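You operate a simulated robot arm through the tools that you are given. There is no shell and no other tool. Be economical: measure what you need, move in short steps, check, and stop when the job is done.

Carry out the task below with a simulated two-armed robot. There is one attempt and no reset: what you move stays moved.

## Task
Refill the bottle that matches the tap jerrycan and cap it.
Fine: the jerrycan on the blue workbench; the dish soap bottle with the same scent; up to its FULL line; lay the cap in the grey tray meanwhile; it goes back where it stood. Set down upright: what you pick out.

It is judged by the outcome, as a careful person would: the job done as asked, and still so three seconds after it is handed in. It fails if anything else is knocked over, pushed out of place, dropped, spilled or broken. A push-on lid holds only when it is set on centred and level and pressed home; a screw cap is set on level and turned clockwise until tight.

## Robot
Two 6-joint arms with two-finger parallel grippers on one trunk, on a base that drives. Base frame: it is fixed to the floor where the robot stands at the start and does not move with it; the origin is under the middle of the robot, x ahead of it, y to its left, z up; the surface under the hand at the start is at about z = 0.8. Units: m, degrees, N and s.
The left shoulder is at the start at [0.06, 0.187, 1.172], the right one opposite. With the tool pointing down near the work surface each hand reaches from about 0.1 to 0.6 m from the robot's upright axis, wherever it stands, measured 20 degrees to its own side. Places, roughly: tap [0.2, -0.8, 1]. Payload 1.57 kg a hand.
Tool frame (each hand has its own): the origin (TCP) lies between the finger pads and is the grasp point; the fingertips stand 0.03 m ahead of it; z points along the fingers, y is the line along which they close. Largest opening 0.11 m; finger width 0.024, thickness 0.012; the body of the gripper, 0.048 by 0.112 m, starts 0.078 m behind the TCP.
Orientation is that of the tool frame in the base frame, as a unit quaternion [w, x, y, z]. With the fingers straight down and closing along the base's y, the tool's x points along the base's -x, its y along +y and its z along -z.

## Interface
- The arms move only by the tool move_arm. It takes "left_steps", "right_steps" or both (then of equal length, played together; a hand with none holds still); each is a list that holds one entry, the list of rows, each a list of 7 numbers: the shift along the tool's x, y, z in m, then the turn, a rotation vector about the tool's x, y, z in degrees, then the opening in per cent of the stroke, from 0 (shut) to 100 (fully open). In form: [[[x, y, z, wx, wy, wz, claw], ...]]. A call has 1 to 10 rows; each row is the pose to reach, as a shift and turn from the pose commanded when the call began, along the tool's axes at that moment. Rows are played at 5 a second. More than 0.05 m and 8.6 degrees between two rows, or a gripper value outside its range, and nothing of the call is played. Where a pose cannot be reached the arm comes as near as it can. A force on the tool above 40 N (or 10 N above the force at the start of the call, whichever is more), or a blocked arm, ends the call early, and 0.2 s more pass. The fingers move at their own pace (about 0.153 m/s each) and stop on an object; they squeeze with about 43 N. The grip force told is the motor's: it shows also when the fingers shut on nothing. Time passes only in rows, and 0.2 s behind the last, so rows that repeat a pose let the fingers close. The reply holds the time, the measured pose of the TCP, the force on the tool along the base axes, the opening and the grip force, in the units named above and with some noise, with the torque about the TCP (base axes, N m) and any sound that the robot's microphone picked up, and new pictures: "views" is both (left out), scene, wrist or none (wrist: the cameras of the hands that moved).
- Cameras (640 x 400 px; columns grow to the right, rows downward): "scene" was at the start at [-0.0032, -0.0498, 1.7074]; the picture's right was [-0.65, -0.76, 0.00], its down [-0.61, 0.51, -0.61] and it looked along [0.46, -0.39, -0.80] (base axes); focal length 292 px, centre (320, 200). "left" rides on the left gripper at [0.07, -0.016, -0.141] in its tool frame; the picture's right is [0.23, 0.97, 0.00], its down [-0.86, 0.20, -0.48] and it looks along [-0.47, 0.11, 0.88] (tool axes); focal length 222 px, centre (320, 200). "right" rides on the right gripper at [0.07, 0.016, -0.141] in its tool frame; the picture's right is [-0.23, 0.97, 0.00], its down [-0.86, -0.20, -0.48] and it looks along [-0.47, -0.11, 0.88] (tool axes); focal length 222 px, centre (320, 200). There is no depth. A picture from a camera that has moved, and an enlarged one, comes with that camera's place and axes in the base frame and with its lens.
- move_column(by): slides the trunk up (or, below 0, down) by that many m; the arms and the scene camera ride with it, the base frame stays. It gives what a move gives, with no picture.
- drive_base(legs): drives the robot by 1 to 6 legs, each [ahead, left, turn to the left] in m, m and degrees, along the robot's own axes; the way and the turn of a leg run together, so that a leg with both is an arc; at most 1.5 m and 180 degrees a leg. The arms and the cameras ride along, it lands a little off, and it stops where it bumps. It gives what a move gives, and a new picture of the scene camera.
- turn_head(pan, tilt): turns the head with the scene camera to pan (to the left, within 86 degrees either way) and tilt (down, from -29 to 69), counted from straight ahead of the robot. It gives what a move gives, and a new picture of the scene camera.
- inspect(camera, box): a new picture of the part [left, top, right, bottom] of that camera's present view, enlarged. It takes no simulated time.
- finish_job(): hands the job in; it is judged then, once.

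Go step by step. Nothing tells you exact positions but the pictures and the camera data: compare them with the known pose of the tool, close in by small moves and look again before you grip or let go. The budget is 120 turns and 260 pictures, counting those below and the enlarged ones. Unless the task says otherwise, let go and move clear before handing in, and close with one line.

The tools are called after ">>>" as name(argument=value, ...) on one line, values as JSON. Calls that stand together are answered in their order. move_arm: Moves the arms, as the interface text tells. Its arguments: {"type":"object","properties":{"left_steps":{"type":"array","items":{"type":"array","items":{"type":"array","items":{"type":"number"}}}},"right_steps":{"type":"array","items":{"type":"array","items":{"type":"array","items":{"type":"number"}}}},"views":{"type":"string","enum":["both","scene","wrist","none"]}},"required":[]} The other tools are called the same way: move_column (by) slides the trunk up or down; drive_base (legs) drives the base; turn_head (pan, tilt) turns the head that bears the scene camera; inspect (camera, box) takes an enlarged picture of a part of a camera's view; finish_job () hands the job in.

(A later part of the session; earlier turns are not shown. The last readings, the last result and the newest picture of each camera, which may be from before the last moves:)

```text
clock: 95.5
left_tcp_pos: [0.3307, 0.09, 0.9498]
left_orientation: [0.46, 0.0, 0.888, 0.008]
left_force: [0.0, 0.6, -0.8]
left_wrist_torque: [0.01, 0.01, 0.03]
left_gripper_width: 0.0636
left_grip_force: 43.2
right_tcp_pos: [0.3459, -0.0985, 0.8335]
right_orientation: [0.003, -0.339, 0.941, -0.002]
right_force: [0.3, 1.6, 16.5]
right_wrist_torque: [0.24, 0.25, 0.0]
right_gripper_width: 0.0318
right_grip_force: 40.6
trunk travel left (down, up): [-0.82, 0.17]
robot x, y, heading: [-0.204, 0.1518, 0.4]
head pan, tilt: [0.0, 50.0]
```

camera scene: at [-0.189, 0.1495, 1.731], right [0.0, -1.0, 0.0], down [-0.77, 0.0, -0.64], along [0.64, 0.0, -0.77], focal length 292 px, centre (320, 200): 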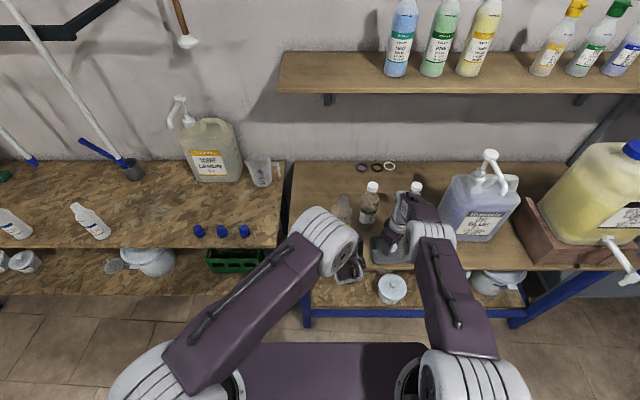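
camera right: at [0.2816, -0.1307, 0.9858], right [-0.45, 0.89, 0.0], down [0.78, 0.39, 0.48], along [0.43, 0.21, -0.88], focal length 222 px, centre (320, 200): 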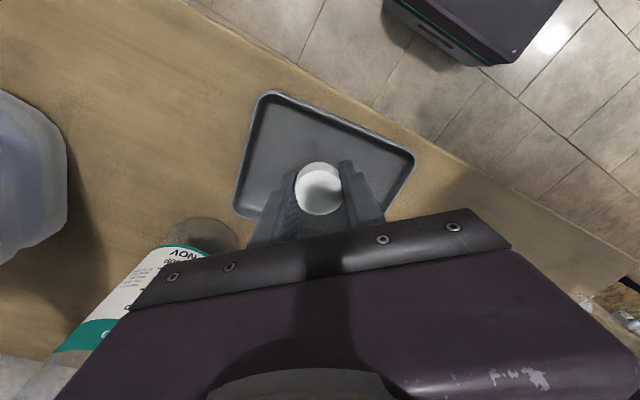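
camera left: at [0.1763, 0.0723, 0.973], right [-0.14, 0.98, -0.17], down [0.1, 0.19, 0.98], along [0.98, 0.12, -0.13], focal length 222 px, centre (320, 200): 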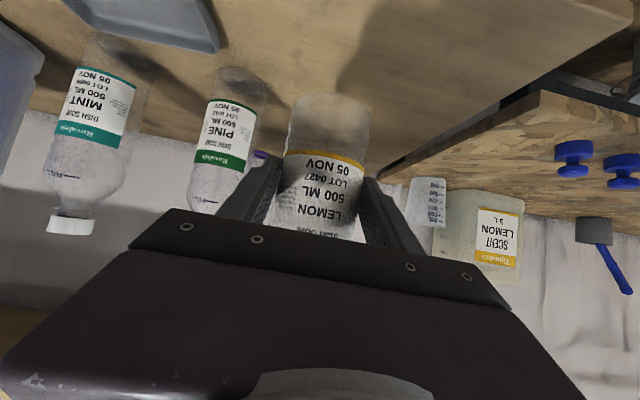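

The cap rests on the tray floor (contact at z≈0.834). I release and rise.

>>> move_arm(right_steps=[[[0, 0, -0.0015, 0, 0, 0, 0], [0, 0, -0.0015, 0, 0, 0, 40], [0, 0, -0.0015, 0, 0, 0, 50], [0, 0, -0.03, 0, 0, 0, 50], [0, 0, -0.08, 0, 0, 0, 50], [0, 0, -0.13, 0, 0, 0, 50], [0, 0, -0.18, 0, 0, 0, 50], [0, 0, -0.23, 0, 0, 0, 50]]], views="wrist")

```text
clock: 97.3
left_tcp_pos: [0.3307, 0.0891, 0.9499]
left_orientation: [0.459, -0.001, 0.888, 0.009]
left_force: [0.7, -0.1, -0.4]
left_wrist_torque: [0.03, 0.0, 0.02]
left_gripper_width: 0.0636
left_grip_force: 43.3
right_tcp_pos: [0.3438, -0.0997, 1.0657]
right_orientation: [0.001, -0.339, 0.941, 0.0]
right_force: [-0.2, 0.1, 0.3]
right_wrist_torque: [-0.02, 0.02, 0.0]
right_gripper_width: 0.0549
right_grip_force: 0.1
trunk travel left (down, up): [-0.82, 0.17]
robot x, y, heading: [-0.2071, 0.1509, 0.3]
head pan, tilt: [0.0, 50.0]
camera right: at [0.2785, -0.1312, 1.2078], right [-0.45, 0.89, 0.0], down [0.78, 0.39, 0.48], along [0.43, 0.21, -0.88], focal length 222 px, centre (320, 200)
```

right: 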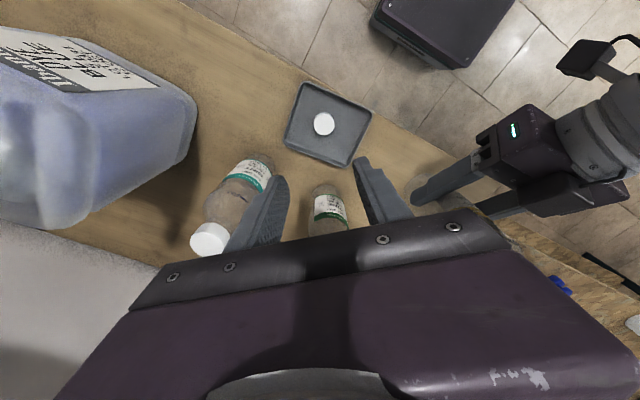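

Cap lies in the tray at (0.345, -0.0995). I stow the right hand high and back off before driving to the tap with everything clear of the bench.

>>> move_arm(right_steps=[[[0, 0, -0.045, 0, 0, 5, 50], [0, 0, -0.09, 0, 0, 10, 50], [0.02, 0.005, -0.13, 0, 0, 16, 50], [0.05, 0.01, -0.165, 0, 0, 22, 50], [0.08, 0.02, -0.2, 0, 0, 28, 50], [0.109, 0.025, -0.24, 0, 0, 34, 50], [0.109, 0.025, -0.27, 0, 0, 40, 50]]], views="none")

>>> drive_base(legs=[[-0.33, 0, 0]])

>>> turn_head(pan=-50, tilt=45)

```text
clock: 98.9
left_tcp_pos: [0.3336, 0.0896, 0.9485]
left_orientation: [0.459, 0.0, 0.888, 0.008]
left_force: [0.0, -0.3, 0.3]
left_wrist_torque: [0.01, 0.02, -0.02]
left_gripper_width: 0.0638
left_grip_force: 42.9
right_tcp_pos: [0.2426, -0.1478, 1.3293]
right_orientation: [0.001, 0.005, 1.0, 0.0]
right_force: [-0.2, -0.5, 0.1]
right_wrist_torque: [0.04, 0.01, 0.01]
right_gripper_width: 0.0549
right_grip_force: 0.2
trunk travel left (down, up): [-0.82, 0.17]
robot x, y, heading: [-0.2027, 0.1489, 0.2]
head pan, tilt: [0.0, 50.0]
```

```text
clock: 101.1
left_tcp_pos: [-0.004, 0.0873, 0.9476]
left_orientation: [0.459, 0.003, 0.888, 0.006]
left_force: [-0.5, 0.3, -0.3]
left_wrist_torque: [0.02, 0.0, -0.01]
left_gripper_width: 0.0638
left_grip_force: 42.8
right_tcp_pos: [-0.097, -0.1501, 1.3277]
right_orientation: [0.001, 0.005, 1.0, 0.0]
right_force: [-0.1, 0.5, 0.4]
right_wrist_torque: [-0.01, -0.01, -0.01]
right_gripper_width: 0.055
right_grip_force: 0.0
trunk travel left (down, up): [-0.82, 0.17]
robot x, y, heading: [-0.5413, 0.1528, -0.1]
head pan, tilt: [0.0, 50.0]
camera scene: at [-0.5248, 0.1498, 1.7309], right [0.0, -1.0, 0.0], down [-0.77, 0.0, -0.64], along [0.64, 0.0, -0.77], focal length 292 px, centre (320, 200)
```

scene: 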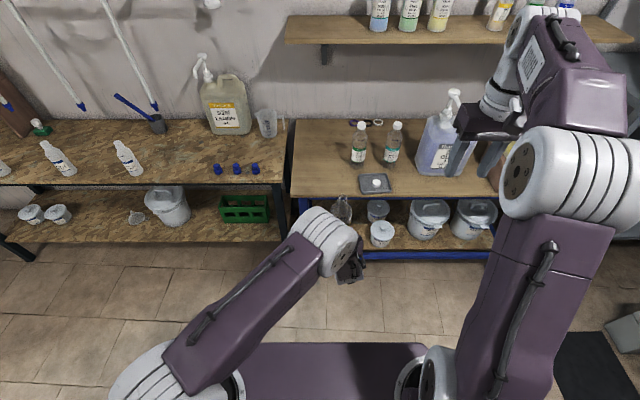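

```text
clock: 102.3
left_tcp_pos: [-0.0053, 0.0862, 0.9485]
left_orientation: [0.459, 0.003, 0.888, 0.006]
left_force: [0.3, 1.3, -0.6]
left_wrist_torque: [-0.01, -0.02, -0.02]
left_gripper_width: 0.0636
left_grip_force: 43.1
right_tcp_pos: [-0.0973, -0.1493, 1.3292]
right_orientation: [0.002, 0.007, 1.0, 0.0]
right_force: [-0.4, 0.5, 0.3]
right_wrist_torque: [0.03, 0.0, 0.01]
right_gripper_width: 0.0549
right_grip_force: 0.0
trunk travel left (down, up): [-0.82, 0.17]
robot x, y, heading: [-0.5432, 0.1516, -0.3]
head pan, tilt: [-50.0, 45.0]
camera scene: at [-0.5516, 0.0877, 1.7379], right [-0.77, -0.64, 0.0], down [-0.45, 0.54, -0.71], along [0.45, -0.54, -0.71], focal length 292 px, centre (320, 200)
```

scene: 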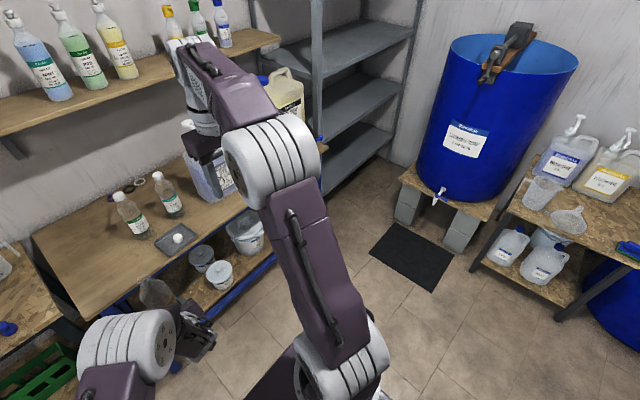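

The way to the right is clear. I drive 0.75 m right, staying back from the bench.

>>> drive_base(legs=[[0, -0.78, 0.3]])

>>> turn_head(pan=-10, tilt=40)

```text
clock: 106.6
left_tcp_pos: [-0.0067, -0.7005, 0.9494]
left_orientation: [0.46, -0.001, 0.888, 0.008]
left_force: [-0.2, 0.3, -0.5]
left_wrist_torque: [-0.01, 0.02, -0.01]
left_gripper_width: 0.0635
left_grip_force: 42.1
right_tcp_pos: [-0.0958, -0.9367, 1.33]
right_orientation: [0.002, 0.002, 1.0, 0.0]
right_force: [0.8, 0.0, -0.4]
right_wrist_torque: [0.01, -0.02, -0.01]
right_gripper_width: 0.0549
right_grip_force: 0.1
trunk travel left (down, up): [-0.82, 0.17]
robot x, y, heading: [-0.546, -0.639, 0.0]
head pan, tilt: [-50.0, 45.0]
camera scene: at [-0.5522, -0.7035, 1.7379], right [-0.76, -0.65, 0.0], down [-0.46, 0.54, -0.71], along [0.46, -0.54, -0.71], focal length 292 px, centre (320, 200)
```

scene: 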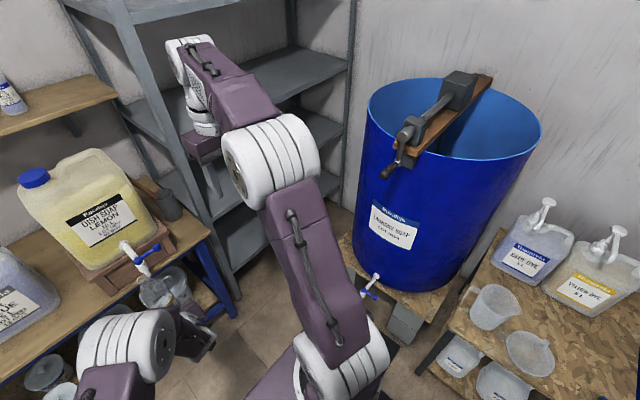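

```text
clock: 107.6
left_tcp_pos: [-0.0061, -0.7023, 0.9492]
left_orientation: [0.459, -0.001, 0.888, 0.008]
left_force: [-0.5, 0.8, -0.2]
left_wrist_torque: [0.0, -0.01, 0.01]
left_gripper_width: 0.0636
left_grip_force: 42.9
right_tcp_pos: [-0.0968, -0.9386, 1.3294]
right_orientation: [0.002, 0.003, 1.0, 0.0]
right_force: [-0.9, 0.9, -0.9]
right_wrist_torque: [0.04, 0.01, 0.02]
right_gripper_width: 0.0549
right_grip_force: 0.1
trunk travel left (down, up): [-0.82, 0.17]
robot x, y, heading: [-0.5437, -0.6458, 0.0]
head pan, tilt: [-10.0, 40.0]
camera scene: at [-0.5209, -0.6567, 1.7451], right [-0.17, -0.99, 0.0], down [-0.63, 0.11, -0.77], along [0.75, -0.13, -0.64], focal length 292 px, centre (320, 200)
```

scene: 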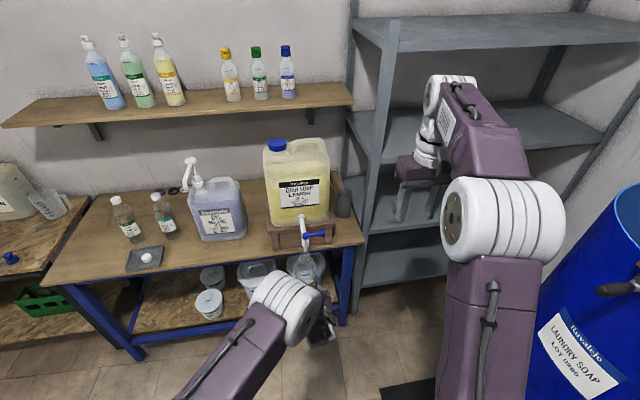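

The jerrycan's tap points toward the robot, overhanging the front edge, near (0.18, -0.72, 0.98). I zoom on it.

>>> inspect(camera="scene", box=[255, 200, 365, 290])

>>> inspect(camera="left", box=[0, 0, 640, 400])

```text
4.44 times, centred on (310, 245) of scene
camera zoom: at [-0.5209, -0.6567, 1.7451], right [-0.17, -0.99, 0.0], down [-0.63, 0.11, -0.77], along [0.75, -0.13, -0.64], focal length 1295 px, centre (364, 0)
```

zoom: 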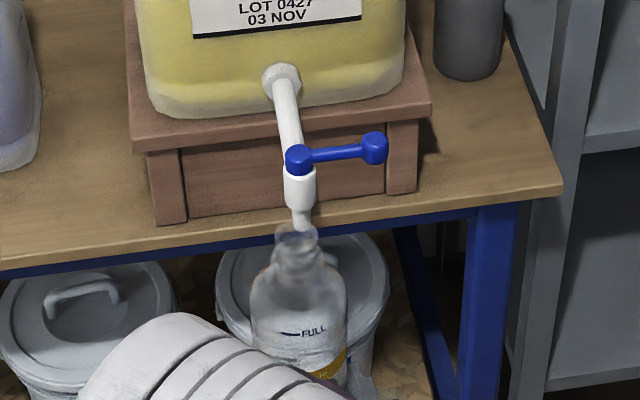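

```text
1.00 times, centred on (320, 200) of left (not enlarged: the box is as wide or as high as the picture)
camera zoom: at [-0.1618, -0.7192, 0.973], right [-0.14, 0.98, -0.17], down [0.1, 0.19, 0.98], along [0.98, 0.12, -0.13], focal length 222 px, centre (320, 200)
```

zoom: 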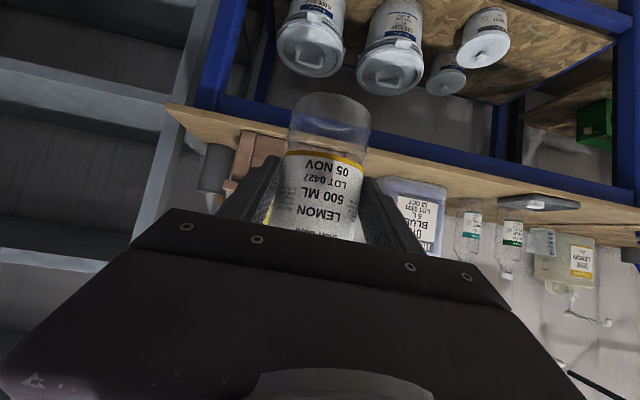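

The lever is horizontal, pivot ≈(0.169, -0.718, 1.003), knob ≈(0.165, -0.781, 1.009); nozzle tip ≈ z 0.93, just in front of the bench edge. I lower the bottle below the nozzle level first, then drive into position.

>>> move_arm(left_steps=[[[0.032, 0, 0.0224, 0, 0, 0, 10], [0.064, 0, 0.0448, 0, 0, 0, 10], [0.096, 0, 0.0672, 0, 0, 0, 10], [0.128, 0, 0.0896, 0, 0, 0, 10], [0.164, 0, 0.115, 0, 0, 0, 10], [0.164, 0, 0.115, 0, 0, 0, 10]]], views="none")

>>> drive_base(legs=[[0, -0.1, 0], [0.09, 0, 0]])

>>> turn_head(pan=0, tilt=48)

```text
clock: 109.2
left_tcp_pos: [-0.0498, -0.6573, 0.7083]
left_orientation: [0.424, 0.009, 0.905, 0.042]
left_force: [-0.2, 1.1, 0.2]
left_wrist_torque: [0.0, 0.0, 0.0]
left_gripper_width: 0.0637
left_grip_force: 43.2
left hand out of reach, approached as far as the arm can: row 5, 6
right_tcp_pos: [-0.0964, -0.938, 1.3303]
right_orientation: [0.001, 0.003, 1.0, -0.001]
right_force: [0.3, 0.5, 0.4]
right_wrist_torque: [-0.03, 0.01, -0.03]
right_gripper_width: 0.0551
right_grip_force: 0.0
trunk travel left (down, up): [-0.82, 0.17]
robot x, y, heading: [-0.5437, -0.6377, 0.2]
head pan, tilt: [-10.0, 40.0]
stopped in row 6 (left hand): the arm was blocked; the commanded pose is now the measured one
```

```text
clock: 111.1
left_tcp_pos: [0.0322, -0.7545, 0.7079]
left_orientation: [0.423, 0.013, 0.905, 0.045]
left_force: [0.0, 0.2, -0.3]
left_wrist_torque: [0.03, -0.02, 0.0]
left_gripper_width: 0.0636
left_grip_force: 43.2
right_tcp_pos: [-0.0116, -1.0394, 1.3311]
right_orientation: [0.003, 0.003, 1.0, 0.0]
right_force: [0.3, 0.3, -0.2]
right_wrist_torque: [0.02, 0.02, 0.0]
right_gripper_width: 0.0549
right_grip_force: 0.2
trunk travel left (down, up): [-0.82, 0.17]
robot x, y, heading: [-0.4583, -0.7387, -0.1]
head pan, tilt: [-10.0, 40.0]
camera scene: at [-0.4371, -0.7564, 1.7452], right [-0.17, -0.98, 0.0], down [-0.63, 0.11, -0.77], along [0.76, -0.13, -0.64], focal length 292 px, centre (320, 200)
```

scene: 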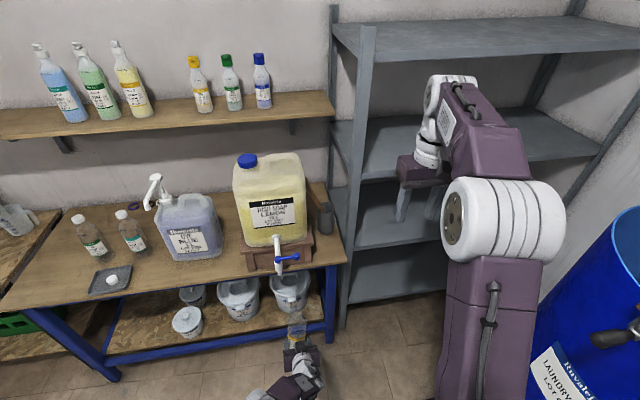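

```text
clock: 111.8
left_tcp_pos: [0.0319, -0.7508, 0.7044]
left_orientation: [0.419, 0.013, 0.907, 0.045]
left_force: [0.2, 0.1, 0.4]
left_wrist_torque: [0.02, 0.0, 0.02]
left_gripper_width: 0.0636
left_grip_force: 42.7
right_tcp_pos: [-0.0075, -1.0398, 1.3287]
right_orientation: [0.001, 0.003, 1.0, 0.0]
right_force: [0.8, 0.6, 0.2]
right_wrist_torque: [0.0, -0.02, 0.0]
right_gripper_width: 0.0551
right_grip_force: 0.1
trunk travel left (down, up): [-0.82, 0.17]
robot x, y, heading: [-0.4571, -0.7393, 0.3]
head pan, tilt: [0.0, 48.0]
camera scene: at [-0.4361, -0.741, 1.7337], right [0.0, -1.0, 0.0], down [-0.74, 0.0, -0.67], along [0.67, 0.0, -0.74], focal length 292 px, centre (320, 200)
```

scene: 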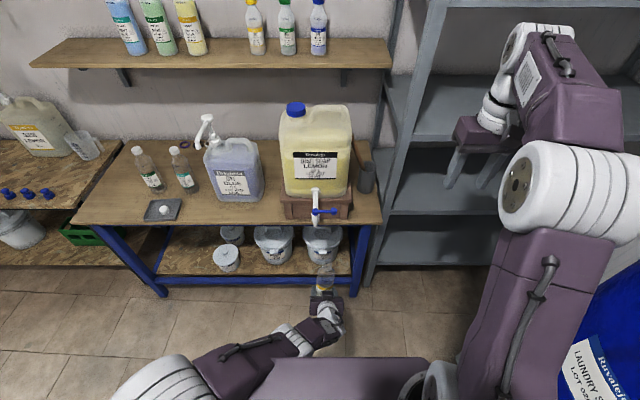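

The left arm hit its stretch limit low down and its tilt drifted. I raise it, restore the tilt, then lower the trunk for comfortable reach.

>>> move_arm(left_steps=[[[-0.025, 0, -0.022, 1, -1.7, -1.1, 10], [-0.05, 0, -0.043, 2, -3.4, -2.2, 10], [-0.076, 0, -0.065, 3.1, -5.05, -3.3, 10], [-0.1, 0, -0.085, 3.1, -5.05, -3.3, 10], [-0.1, 0, -0.085, 3.1, -5.05, -3.3, 10]]], views="none")

>>> move_column(by=-0.15)

>>> inspect(camera="scene", box=[240, 160, 400, 320])

```text
clock: 112.2
left_tcp_pos: [-0.0908, -0.6433, 0.6317]
left_orientation: [0.341, 0.05, 0.932, 0.115]
left_force: [0.3, 0.9, -1.4]
left_wrist_torque: [-0.01, 0.02, -0.01]
left_gripper_width: 0.0636
left_grip_force: 43.1
right_tcp_pos: [-0.0123, -1.0366, 1.3303]
right_orientation: [0.003, 0.004, 1.0, -0.001]
right_force: [-0.9, 0.5, 0.5]
right_wrist_torque: [-0.02, 0.0, 0.01]
right_gripper_width: 0.0548
right_grip_force: 0.1
trunk travel left (down, up): [-0.82, 0.17]
robot x, y, heading: [-0.4562, -0.736, 0.2]
head pan, tilt: [0.0, 48.0]
stopped in row 2 (left hand): the arm was blocked; the commanded pose is now the measured one
```

```text
clock: 114.0
left_tcp_pos: [-0.0916, -0.644, 0.4819]
left_orientation: [0.34, 0.051, 0.932, 0.115]
left_force: [0.7, 0.0, -0.9]
left_wrist_torque: [-0.01, -0.02, -0.02]
left_gripper_width: 0.0637
left_grip_force: 43.0
right_tcp_pos: [-0.0095, -1.0368, 1.1806]
right_orientation: [0.002, 0.003, 1.0, 0.0]
right_force: [-0.3, -0.1, 0.6]
right_wrist_torque: [0.0, 0.03, 0.01]
right_gripper_width: 0.0551
right_grip_force: 0.2
trunk travel left (down, up): [-0.67, 0.32]
robot x, y, heading: [-0.458, -0.7405, 0.1]
head pan, tilt: [0.0, 48.0]
```

```text
2.50 times, centred on (320, 240) of scene
camera zoom: at [-0.4385, -0.7404, 1.5837], right [0.0, -1.0, 0.0], down [-0.74, 0.0, -0.67], along [0.67, 0.0, -0.74], focal length 729 px, centre (320, 100)
```

zoom: 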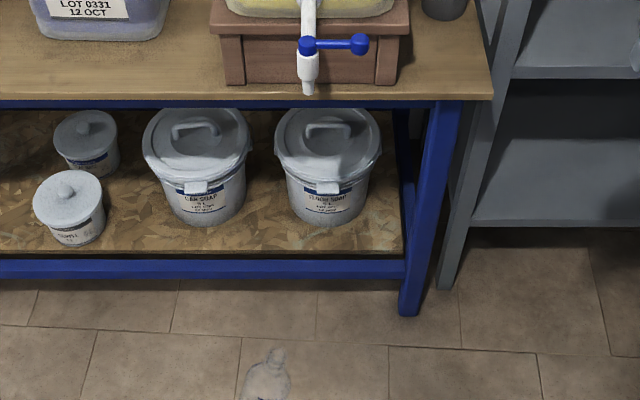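

The left hand drifted down instead; a joint limit is at play. I look at the arm's configuration.

>>> turn_head(pan=15, tilt=66)

```text
clock: 114.8
left_tcp_pos: [-0.0902, -0.6443, 0.4814]
left_orientation: [0.339, 0.051, 0.932, 0.116]
left_force: [0.2, 0.4, -0.3]
left_wrist_torque: [0.01, 0.05, 0.0]
left_gripper_width: 0.0638
left_grip_force: 42.8
right_tcp_pos: [-0.0081, -1.0374, 1.1798]
right_orientation: [0.002, 0.003, 1.0, 0.001]
right_force: [0.2, -0.2, -0.7]
right_wrist_torque: [0.06, 0.0, -0.03]
right_gripper_width: 0.0551
right_grip_force: 0.2
trunk travel left (down, up): [-0.67, 0.32]
robot x, y, heading: [-0.4598, -0.7375, -0.0]
head pan, tilt: [15.0, 66.0]
camera scene: at [-0.4597, -0.7252, 1.5618], right [0.26, -0.97, 0.0], down [-0.88, -0.24, -0.41], along [0.39, 0.11, -0.91], focal length 292 px, centre (320, 200)
```

scene: 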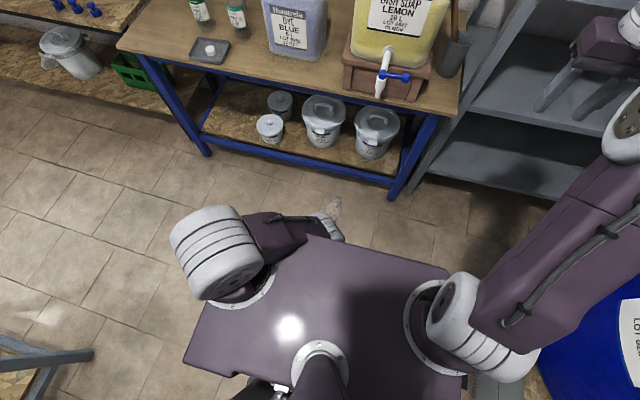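

The hand hangs low under the deck's front edge. I move it forward first, clear of the deck, before raising.

>>> move_arm(left_steps=[[[-0.023, 0, 0.019, 0, 0, 0, 10], [-0.046, 0, 0.038, 0, 0, 0, 10], [-0.069, 0, 0.058, 0, 0, 0, 10], [-0.092, 0, 0.077, 0, 0, 0, 10], [-0.092, 0, 0.077, 0, 0, 0, 10]]], views="scene")

```text
clock: 116.0
left_tcp_pos: [0.0039, -0.6435, 0.4987]
left_orientation: [0.34, 0.05, 0.932, 0.116]
left_force: [-0.7, 1.1, -1.5]
left_wrist_torque: [0.0, 0.01, 0.0]
left_gripper_width: 0.0637
left_grip_force: 42.9
left hand out of reach, approached as far as the arm can: row 3, 4, 5
right_tcp_pos: [-0.0094, -1.0378, 1.1796]
right_orientation: [0.002, 0.004, 1.0, -0.001]
right_force: [0.5, 0.4, -0.1]
right_wrist_torque: [-0.01, -0.01, -0.02]
right_gripper_width: 0.055
right_grip_force: 0.0
trunk travel left (down, up): [-0.67, 0.32]
robot x, y, heading: [-0.4556, -0.7381, 0.1]
head pan, tilt: [15.0, 66.0]
camera scene: at [-0.4599, -0.7253, 1.5618], right [0.26, -0.97, 0.0], down [-0.88, -0.24, -0.41], along [0.39, 0.11, -0.91], focal length 292 px, centre (320, 200)
```

scene: 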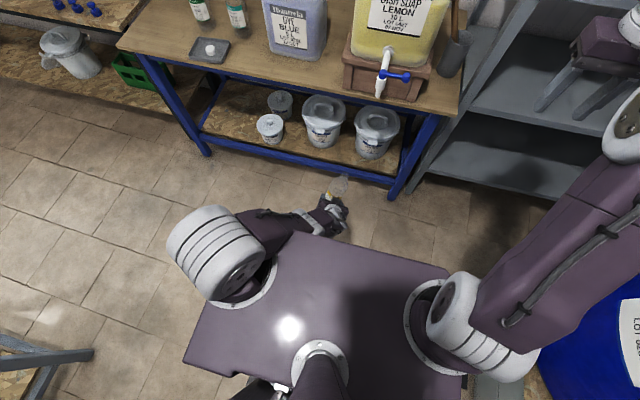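

Good, it moved freely. Now I raise it while restoring the tilt.

>>> move_arm(left_steps=[[[-0.0248, 0.01, -0.0297, 0, 0, 0, 10], [-0.05, 0.02, -0.059, 0, 0, 0, 10], [-0.074, 0.03, -0.089, 1.7, -2.9, -2.2, 10], [-0.099, 0.04, -0.119, 3.4, -5.8, -4.4, 10], [-0.124, 0.05, -0.148, 5, -8.7, -6.6, 10], [-0.149, 0.06, -0.178, 6.7, -11.6, -8.8, 10], [-0.16, 0.065, -0.193, 8.3, -14.5, -11, 10], [-0.16, 0.065, -0.193, 8.3, -14.5, -11, 10]]], views="scene")

```text
clock: 117.8
left_tcp_pos: [0.0929, -0.6888, 0.7499]
left_orientation: [0.447, 0.008, 0.894, 0.04]
left_force: [0.4, 0.6, -0.2]
left_wrist_torque: [-0.02, -0.02, 0.01]
left_gripper_width: 0.0638
left_grip_force: 43.0
left hand out of reach, approached as far as the arm can: row 4, 5, 6, 7, 8
right_tcp_pos: [-0.0087, -1.0382, 1.1793]
right_orientation: [0.002, 0.003, 1.0, 0.0]
right_force: [-0.3, 0.7, 0.4]
right_wrist_torque: [0.0, 0.0, 0.01]
right_gripper_width: 0.0551
right_grip_force: 0.1
trunk travel left (down, up): [-0.67, 0.32]
robot x, y, heading: [-0.4608, -0.7404, 0.3]
head pan, tilt: [15.0, 66.0]
camera scene: at [-0.4597, -0.7252, 1.5618], right [0.26, -0.97, 0.0], down [-0.88, -0.24, -0.41], along [0.39, 0.11, -0.91], focal length 292 px, centre (320, 200)
```

scene: 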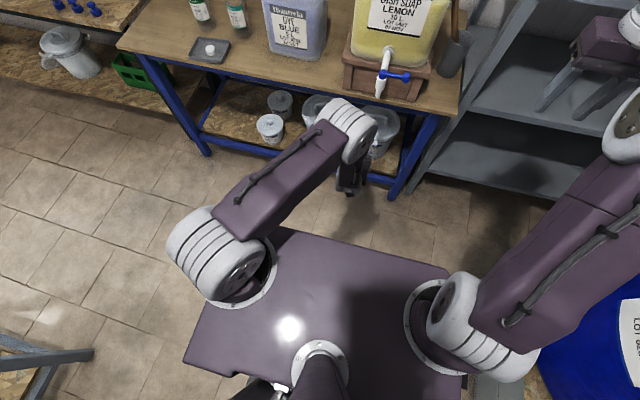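

Recovered. I straighten the bottle and bring it just in front of the nozzle, low, and look.

>>> move_arm(left_steps=[[[-0.008, -0.013, 0.001, 1.4, -0.7, -1.2, 10], [-0.017, -0.026, 0.002, 2.8, -1.5, -2.5, 10], [-0.017, -0.026, 0.002, 2.8, -1.5, -2.5, 10]]], views="wrist")

>>> turn_head(pan=-5, tilt=45)

>>> inspect(camera="scene", box=[240, 130, 400, 290])

```text
clock: 118.6
left_tcp_pos: [0.114, -0.7208, 0.7635]
left_orientation: [0.458, 0.0, 0.889, 0.012]
left_force: [0.2, 0.9, -0.4]
left_wrist_torque: [0.0, 0.0, -0.02]
left_gripper_width: 0.0634
left_grip_force: 43.4
left hand out of reach, approached as far as the arm can: row 1, 2, 3
right_tcp_pos: [-0.0096, -1.0388, 1.18]
right_orientation: [0.002, 0.003, 1.0, 0.0]
right_force: [-0.3, -0.1, -0.2]
right_wrist_torque: [-0.01, 0.04, -0.04]
right_gripper_width: 0.0551
right_grip_force: 0.0
trunk travel left (down, up): [-0.67, 0.32]
robot x, y, heading: [-0.4571, -0.7418, -0.1]
head pan, tilt: [15.0, 66.0]
camera left: at [-0.0423, -0.7385, 0.7878], right [-0.14, 0.98, -0.16], down [0.11, 0.18, 0.98], along [0.98, 0.12, -0.13], focal length 222 px, centre (320, 200)
```

left: 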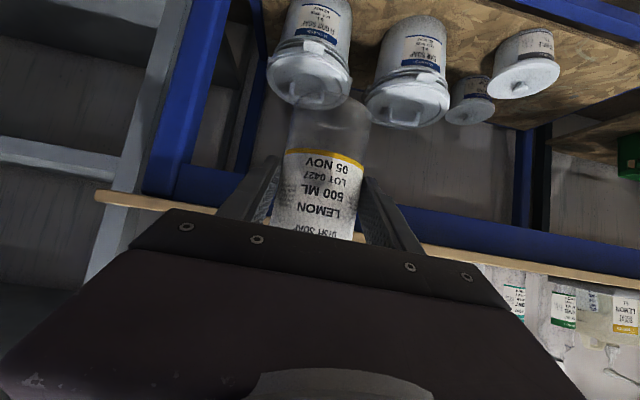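

```text
clock: 119.4
left_tcp_pos: [0.1145, -0.721, 0.7626]
left_orientation: [0.457, 0.0, 0.889, 0.012]
left_force: [-0.3, 0.7, -1.3]
left_wrist_torque: [-0.05, 0.01, -0.02]
left_gripper_width: 0.0636
left_grip_force: 43.1
right_tcp_pos: [-0.0089, -1.0386, 1.1784]
right_orientation: [0.002, 0.003, 1.0, -0.001]
right_force: [-0.4, -0.3, 0.1]
right_wrist_torque: [-0.01, 0.0, -0.02]
right_gripper_width: 0.0549
right_grip_force: 0.1
trunk travel left (down, up): [-0.67, 0.32]
robot x, y, heading: [-0.4589, -0.7393, -0.0]
head pan, tilt: [-5.0, 45.0]
camera scene: at [-0.4362, -0.7475, 1.5878], right [-0.08, -1.0, 0.0], down [-0.71, 0.06, -0.71], along [0.7, -0.06, -0.71], focal length 292 px, centre (320, 200)
```

scene: 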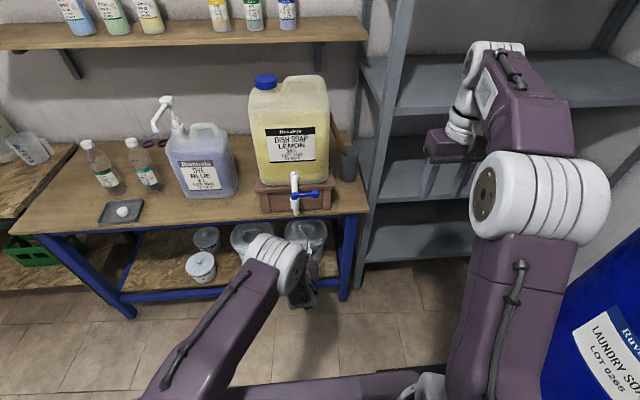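

```text
2.50 times, centred on (320, 210) of scene
camera zoom: at [-0.4362, -0.7475, 1.5878], right [-0.08, -1.0, 0.0], down [-0.71, 0.06, -0.71], along [0.7, -0.06, -0.71], focal length 729 px, centre (320, 175)
```

zoom: 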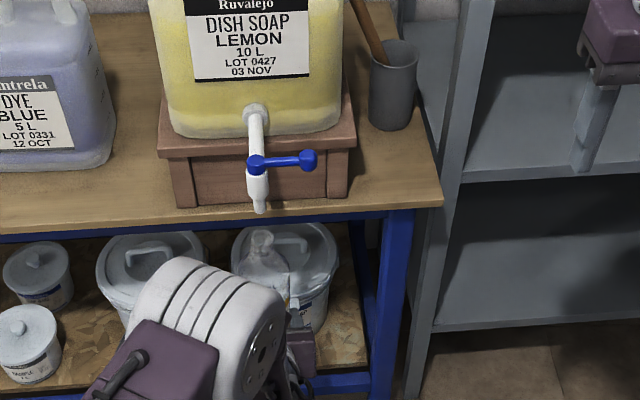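

The nozzle tip is at about (0.174, -0.7265, 0.922) and the bottle mouth at about (0.135, -0.727, 0.91). I slide the bottle 4 cm forward under it, staying slightly lower.

>>> move_arm(left_steps=[[[-0.003, 0, 0.01, 0, 0, 0, 10], [-0.009, 0, 0.018, 0, 0, 0, 10], [-0.015, 0, 0.027, 0, 0, 0, 10], [-0.0205, 0, 0.0357, 0, 0, 0, 10], [-0.0205, 0, 0.0357, 0, 0, 0, 10]]], views="none")

>>> inspect(camera="scene", box=[260, 160, 350, 250])

```text
clock: 120.6
left_tcp_pos: [0.1534, -0.7193, 0.7615]
left_orientation: [0.458, 0.0, 0.889, 0.008]
left_force: [0.0, -0.1, -0.6]
left_wrist_torque: [-0.04, 0.01, 0.0]
left_gripper_width: 0.0635
left_grip_force: 42.7
right_tcp_pos: [-0.0091, -1.0383, 1.1795]
right_orientation: [0.002, 0.004, 1.0, 0.0]
right_force: [0.1, -0.3, -0.4]
right_wrist_torque: [0.02, 0.01, 0.02]
right_gripper_width: 0.0552
right_grip_force: 0.1
trunk travel left (down, up): [-0.67, 0.32]
robot x, y, heading: [-0.4577, -0.7434, -0.2]
head pan, tilt: [-5.0, 45.0]
```

```text
4.44 times, centred on (305, 205) of scene
camera zoom: at [-0.4363, -0.7477, 1.5879], right [-0.09, -1.0, 0.0], down [-0.7, 0.06, -0.71], along [0.7, -0.06, -0.71], focal length 1295 px, centre (387, 178)
```

zoom: 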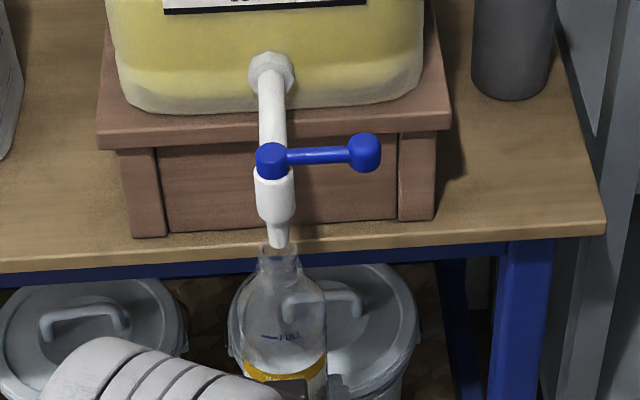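

The mouth looks right under the nozzle with the FULL line visible. I bring the right hand near the lever, turned so its camera looks at the nozzle from the side.

>>> move_arm(right_steps=[[[-0.0176, 0.022, 0.004, 0, 0, -8.5, 50], [-0.035, 0.044, 0.008, 0, 0, -17, 50], [-0.053, 0.066, 0.012, 0, 0, -25.5, 50], [-0.07, 0.088, 0.016, 0, 0, -34, 50], [-0.088, 0.11, 0.02, 0, 0, -42.5, 50], [-0.106, 0.132, 0.024, 0, 0, -51, 50], [-0.123, 0.154, 0.028, 0, 0, -59.5, 50], [-0.14, 0.176, 0.032, 0, 0, -68, 50], [-0.158, 0.198, 0.036, 0, 0, -76.5, 50], [-0.176, 0.22, 0.04, 0, 0, -85, 50]]], views="both")

```text
clock: 122.8
left_tcp_pos: [0.154, -0.7189, 0.7611]
left_orientation: [0.458, 0.001, 0.889, 0.007]
left_force: [-0.4, 0.4, -0.4]
left_wrist_torque: [-0.02, 0.01, -0.03]
left_gripper_width: 0.0637
left_grip_force: 42.9
right_tcp_pos: [0.0819, -0.8399, 1.1183]
right_orientation: [0.001, -0.66, 0.751, -0.001]
right_force: [-0.1, 0.1, 0.2]
right_wrist_torque: [0.03, 0.0, -0.03]
right_gripper_width: 0.0546
right_grip_force: 0.1
right hand out of reach, approached as far as the arm can: row 5, 6, 7, 8, 9, 10
trunk travel left (down, up): [-0.67, 0.32]
robot x, y, heading: [-0.4601, -0.7401, -0.1]
head pan, tilt: [-5.0, 45.0]
camera scene: at [-0.4366, -0.7471, 1.5879], right [-0.09, -1.0, 0.0], down [-0.7, 0.06, -0.71], along [0.7, -0.06, -0.71], focal length 292 px, centre (320, 200)
camera right: at [0.0564, -0.9077, 1.2615], right [-0.94, 0.35, 0.0], down [0.31, 0.82, 0.48], along [0.17, 0.45, -0.88], focal length 222 px, centre (320, 200)
```

scene: 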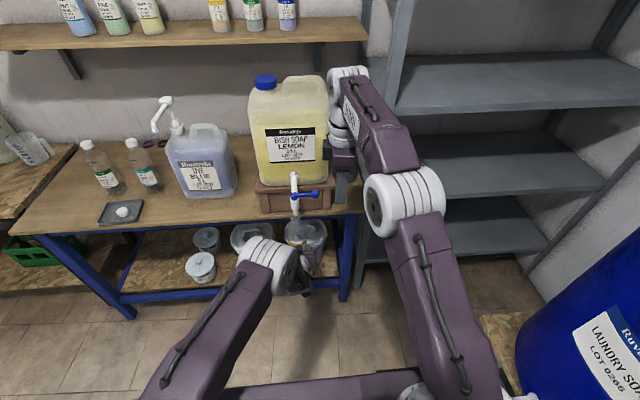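
right: 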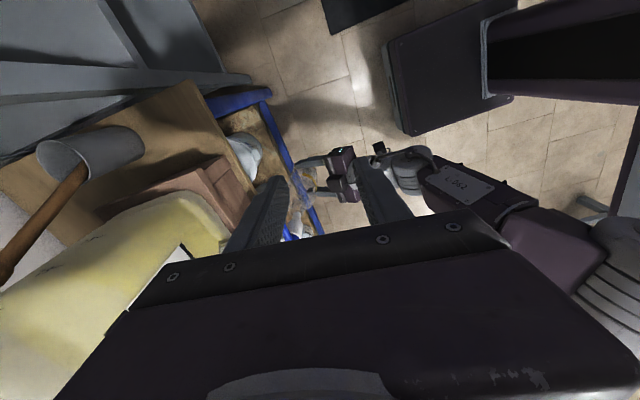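

The right hand is at its reach limit straight down, so I tilt it 30° forward to reach the knob, hovering short of it first.

>>> move_arm(right_steps=[[[-0.015, -0.01, 0.012, 7, 0, -2, 55], [-0.03, -0.02, 0.023, 14, 0, -4, 55], [-0.045, -0.03, 0.035, 21, 0, -6, 55], [-0.0597, -0.0407, 0.046, 28, 0, -7, 55], [-0.0597, -0.0407, 0.046, 30, 0, -7, 55], [-0.0597, -0.0407, 0.046, 30, 0, -7, 55]]], views="wrist")

>>> inspect(camera="scene", box=[240, 130, 400, 290])

```text
clock: 124.2
left_tcp_pos: [0.1524, -0.7198, 0.761]
left_orientation: [0.459, 0.0, 0.889, 0.008]
left_force: [0.0, -1.2, -0.8]
left_wrist_torque: [0.0, 0.02, 0.0]
left_gripper_width: 0.0637
left_grip_force: 43.1
right_tcp_pos: [0.1317, -0.7834, 1.068]
right_orientation: [-0.175, 0.694, -0.672, 0.192]
right_force: [-0.1, 0.1, 0.0]
right_wrist_torque: [0.01, 0.0, 0.01]
right_gripper_width: 0.0604
right_grip_force: 0.0
trunk travel left (down, up): [-0.67, 0.32]
robot x, y, heading: [-0.4547, -0.7373, 0.0]
head pan, tilt: [-5.0, 45.0]
camera right: at [0.047, -0.8514, 1.1874], right [-0.85, 0.19, -0.5], down [-0.09, 0.87, 0.49], along [0.53, 0.46, -0.72], focal length 222 px, centre (320, 200)
```

right: 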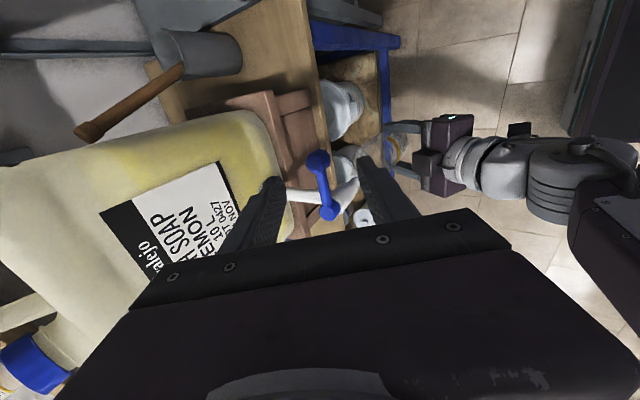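

```text
2.50 times, centred on (320, 210) of scene
camera zoom: at [-0.4359, -0.7473, 1.5879], right [-0.09, -1.0, 0.0], down [-0.7, 0.06, -0.71], along [0.7, -0.06, -0.71], focal length 729 px, centre (320, 175)
```

zoom: 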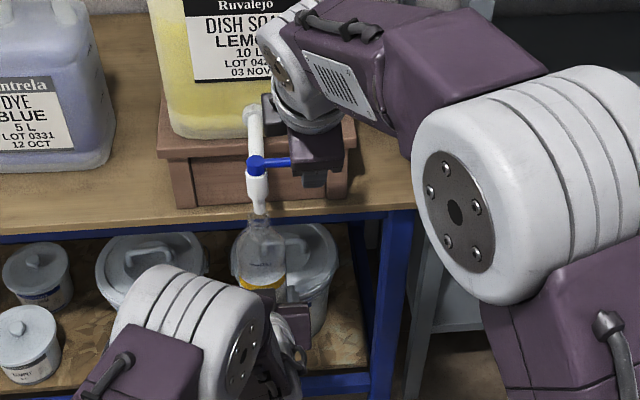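

The knob lies between the fingers' planes. I zoom this side view to check the mouth under the nozzle.

>>> inspect(camera="right", box=[280, 100, 440, 240])

```text
2.86 times, centred on (360, 170) of right
camera zoom: at [0.047, -0.8514, 1.1874], right [-0.85, 0.19, -0.5], down [-0.09, 0.87, 0.49], along [0.53, 0.46, -0.72], focal length 635 px, centre (206, 286)
```

zoom: 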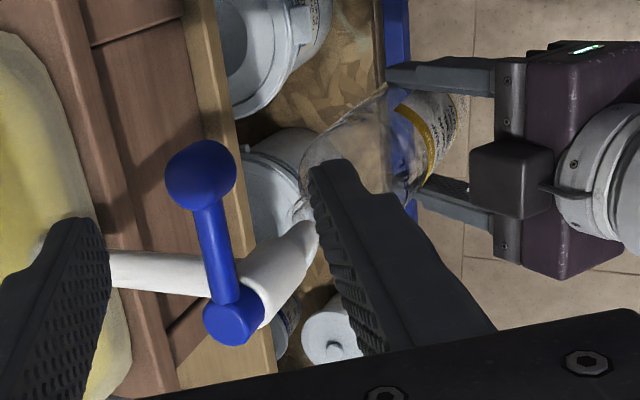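

Both estimates agree on the knob. I advance along the fingers so they straddle the knob.

>>> move_arm(right_steps=[[[0.002, 0, 0.022, 0, 0, 0, 55], [0.003, 0, 0.044, 0, 0, 0, 55], [0.003, 0, 0.064, 0, 0, 0, 55], [0.003, 0, 0.064, 0, 0, 0, 55]]], views="wrist")

>>> inspect(camera="scene", box=[260, 160, 350, 250])

>>> inspect(camera="right", box=[280, 100, 440, 240])

```text
clock: 125.2
left_tcp_pos: [0.154, -0.7197, 0.7615]
left_orientation: [0.458, 0.0, 0.889, 0.008]
left_force: [-0.5, -0.1, -0.7]
left_wrist_torque: [-0.02, 0.0, 0.0]
left_gripper_width: 0.0636
left_grip_force: 42.6
right_tcp_pos: [0.1629, -0.7883, 1.015]
right_orientation: [-0.175, 0.693, -0.672, 0.193]
right_force: [0.6, -0.4, 0.4]
right_wrist_torque: [0.01, 0.03, 0.0]
right_gripper_width: 0.0605
right_grip_force: 0.1
trunk travel left (down, up): [-0.67, 0.32]
robot x, y, heading: [-0.4554, -0.7392, 0.2]
head pan, tilt: [-5.0, 45.0]
camera right: at [0.0785, -0.8552, 1.1333], right [-0.85, 0.19, -0.5], down [-0.09, 0.87, 0.49], along [0.53, 0.45, -0.72], focal length 222 px, centre (320, 200)
```

right: 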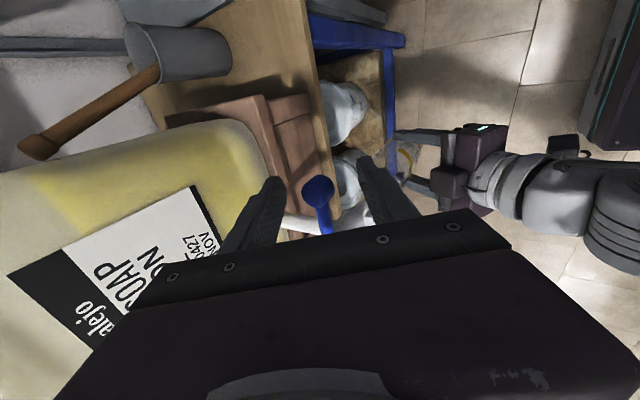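

```text
4.44 times, centred on (305, 205) of scene
camera zoom: at [-0.4364, -0.7475, 1.5879], right [-0.09, -1.0, 0.0], down [-0.7, 0.06, -0.71], along [0.7, -0.06, -0.71], focal length 1295 px, centre (387, 178)
```

zoom: 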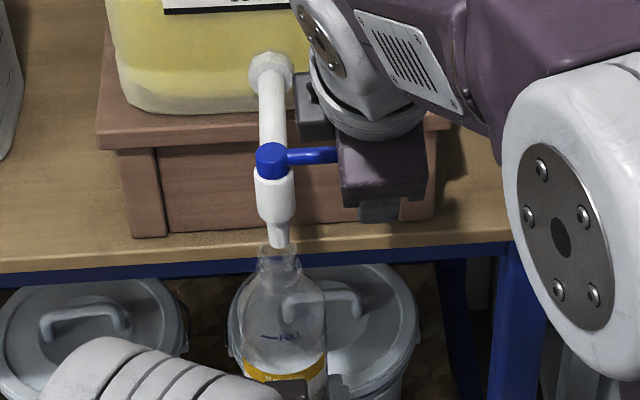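

```text
2.86 times, centred on (360, 170) of right
camera zoom: at [0.0785, -0.8552, 1.1333], right [-0.85, 0.19, -0.5], down [-0.09, 0.87, 0.49], along [0.53, 0.45, -0.72], focal length 635 px, centre (206, 286)
```

zoom: 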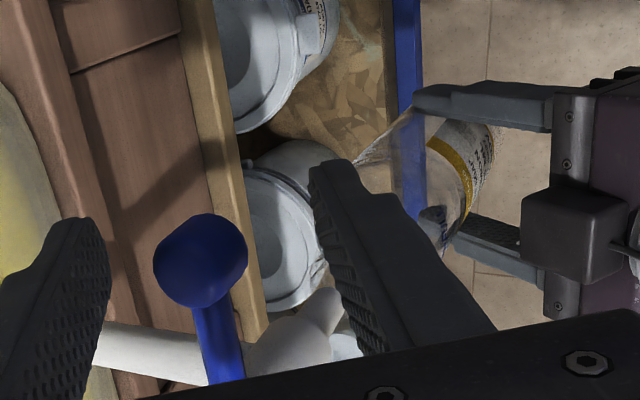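

The knob is centred between the fingers. I close on it.

>>> move_arm(right_steps=[[[0, 0, 0, 0, 0, 0, 40], [0, 0, 0, 0, 0, 0, 25], [0, 0, 0, 0, 0, 0, 10], [0, 0, 0, 0, 0, 0, 5]]], views="none")

>>> inspect(camera="right", box=[240, 100, 440, 240])

```text
clock: 126.2
left_tcp_pos: [0.1531, -0.7199, 0.7614]
left_orientation: [0.458, -0.001, 0.889, 0.009]
left_force: [0.1, -0.1, -1.1]
left_wrist_torque: [0.01, 0.02, 0.02]
left_gripper_width: 0.0635
left_grip_force: 42.7
right_tcp_pos: [0.1627, -0.7872, 1.0151]
right_orientation: [-0.175, 0.692, -0.673, 0.194]
right_force: [1.4, -0.8, 3.2]
right_wrist_torque: [-0.08, -0.04, -0.08]
right_gripper_width: 0.0206
right_grip_force: 34.4
trunk travel left (down, up): [-0.67, 0.32]
robot x, y, heading: [-0.4564, -0.7397, 0.0]
head pan, tilt: [-5.0, 45.0]
```

```text
2.86 times, centred on (340, 170) of right
camera zoom: at [0.0787, -0.8551, 1.1338], right [-0.85, 0.19, -0.5], down [-0.09, 0.87, 0.49], along [0.53, 0.46, -0.72], focal length 635 px, centre (263, 286)
```

zoom: 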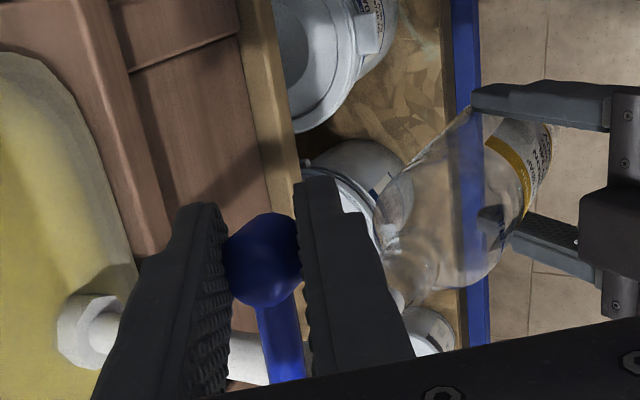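

The knob is gripped. I swing the lever 20° clockwise toward the robot along its arc, nudging the bottle 3 mm forward, and check force and flow.

>>> move_arm(left_steps=[[[-0.0009, 0, 0.0012, 0, 0, 0, 10], [-0.0017, 0, 0.0024, 0, 0, 0, 10], [-0.0017, 0, 0.0024, 0, 0, 0, 10], [-0.0017, 0, 0.0024, 0, 0, 0, 10]]], right_steps=[[[-0.001, 0.0046, -0.0027, -0.17, 2.5, 4.3, 5], [-0.0024, 0.0089, -0.0053, -0.33, 5, 8.6, 5], [-0.0043, 0.0133, -0.0079, -0.5, 7.5, 13, 5], [-0.0066, 0.0173, -0.0103, -0.66, 10, 17.3, 5]]], views="scene")

>>> inspect(camera="scene", box=[260, 160, 350, 250])

```text
clock: 127.2
left_tcp_pos: [0.1562, -0.7197, 0.7628]
left_orientation: [0.459, 0.001, 0.888, 0.008]
left_force: [0.1, 0.4, -0.2]
left_wrist_torque: [-0.02, 0.01, 0.01]
left_gripper_width: 0.0634
left_grip_force: 42.9
right_tcp_pos: [0.1425, -0.7813, 1.0159]
right_orientation: [0.14, -0.565, 0.783, -0.22]
right_force: [0.0, -3.6, 11.8]
right_wrist_torque: [-0.1, -0.04, -0.04]
right_gripper_width: 0.0208
right_grip_force: 33.8
trunk travel left (down, up): [-0.67, 0.32]
robot x, y, heading: [-0.4572, -0.7416, 0.1]
head pan, tilt: [-5.0, 45.0]
camera scene: at [-0.4385, -0.748, 1.588], right [-0.09, -1.0, 0.0], down [-0.7, 0.06, -0.71], along [0.71, -0.06, -0.71], focal length 292 px, centre (320, 200)
```

scene: 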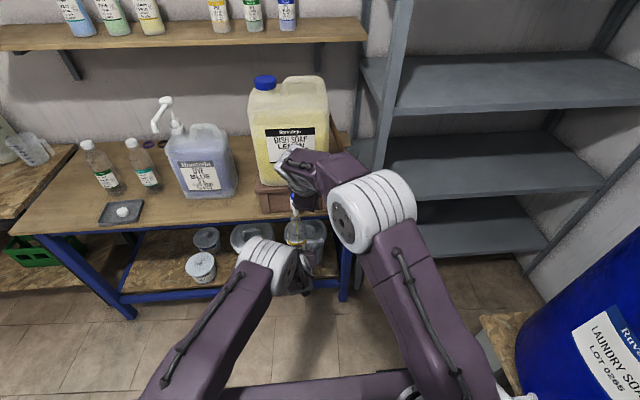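

```text
4.44 times, centred on (305, 205) of scene
camera zoom: at [-0.4385, -0.748, 1.588], right [-0.09, -1.0, 0.0], down [-0.7, 0.06, -0.71], along [0.71, -0.06, -0.71], focal length 1295 px, centre (387, 178)
```

zoom: 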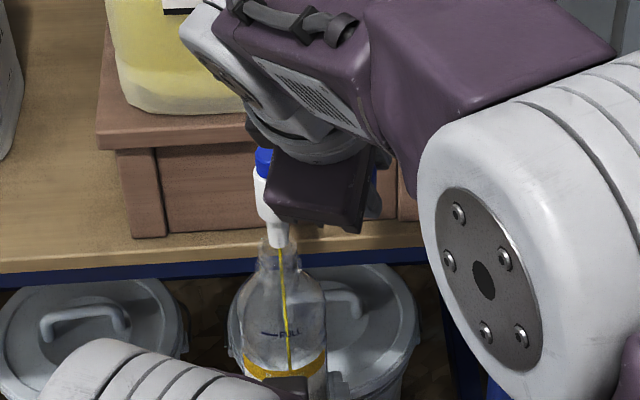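

It flows into the bottle already at ~20°. I hold and watch the level rise.

>>> move_arm(right_steps=[[[0, 0, 0, 0, 0, 0, 5], [0, 0, 0, 0, 0, 0, 5], [0, 0, 0, 0, 0, 0, 5], [0, 0, 0, 0, 0, 0, 5], [0, 0, 0, 0, 0, 0, 5]]], views="none")

>>> inspect(camera="left", box=[220, 60, 440, 240])

>>> inspect(camera="scene", box=[275, 200, 335, 260])

```text
clock: 128.4
left_tcp_pos: [0.1557, -0.7194, 0.7622]
left_orientation: [0.46, 0.001, 0.888, 0.007]
left_force: [-0.5, -0.9, -1.2]
left_wrist_torque: [-0.04, 0.05, -0.01]
left_gripper_width: 0.0635
left_grip_force: 42.9
right_tcp_pos: [0.1424, -0.781, 1.0159]
right_orientation: [0.14, -0.566, 0.782, -0.22]
right_force: [1.3, -3.1, 14.2]
right_wrist_torque: [-0.09, -0.1, -0.06]
right_gripper_width: 0.0205
right_grip_force: 33.3
trunk travel left (down, up): [-0.67, 0.32]
robot x, y, heading: [-0.4593, -0.7394, 0.3]
head pan, tilt: [-5.0, 45.0]
```

```text
2.22 times, centred on (330, 150) of left
camera zoom: at [-0.001, -0.7365, 0.7866], right [-0.14, 0.98, -0.17], down [0.1, 0.19, 0.98], along [0.98, 0.12, -0.13], focal length 494 px, centre (298, 311)
```

zoom: 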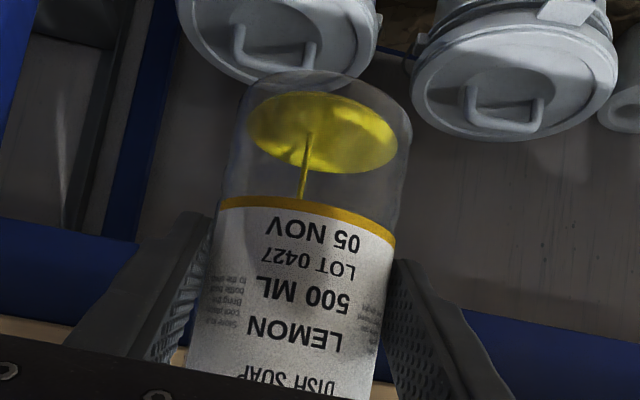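

```text
6.67 times, centred on (305, 230) of scene
camera zoom: at [-0.4387, -0.748, 1.588], right [-0.09, -1.0, 0.0], down [-0.7, 0.06, -0.71], along [0.71, -0.06, -0.71], focal length 1943 px, centre (420, 0)
```

zoom: 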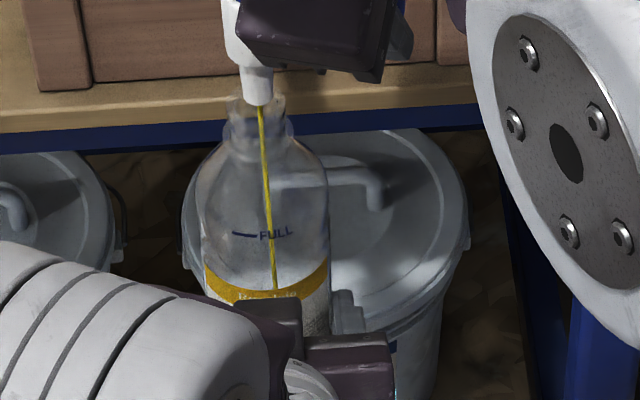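

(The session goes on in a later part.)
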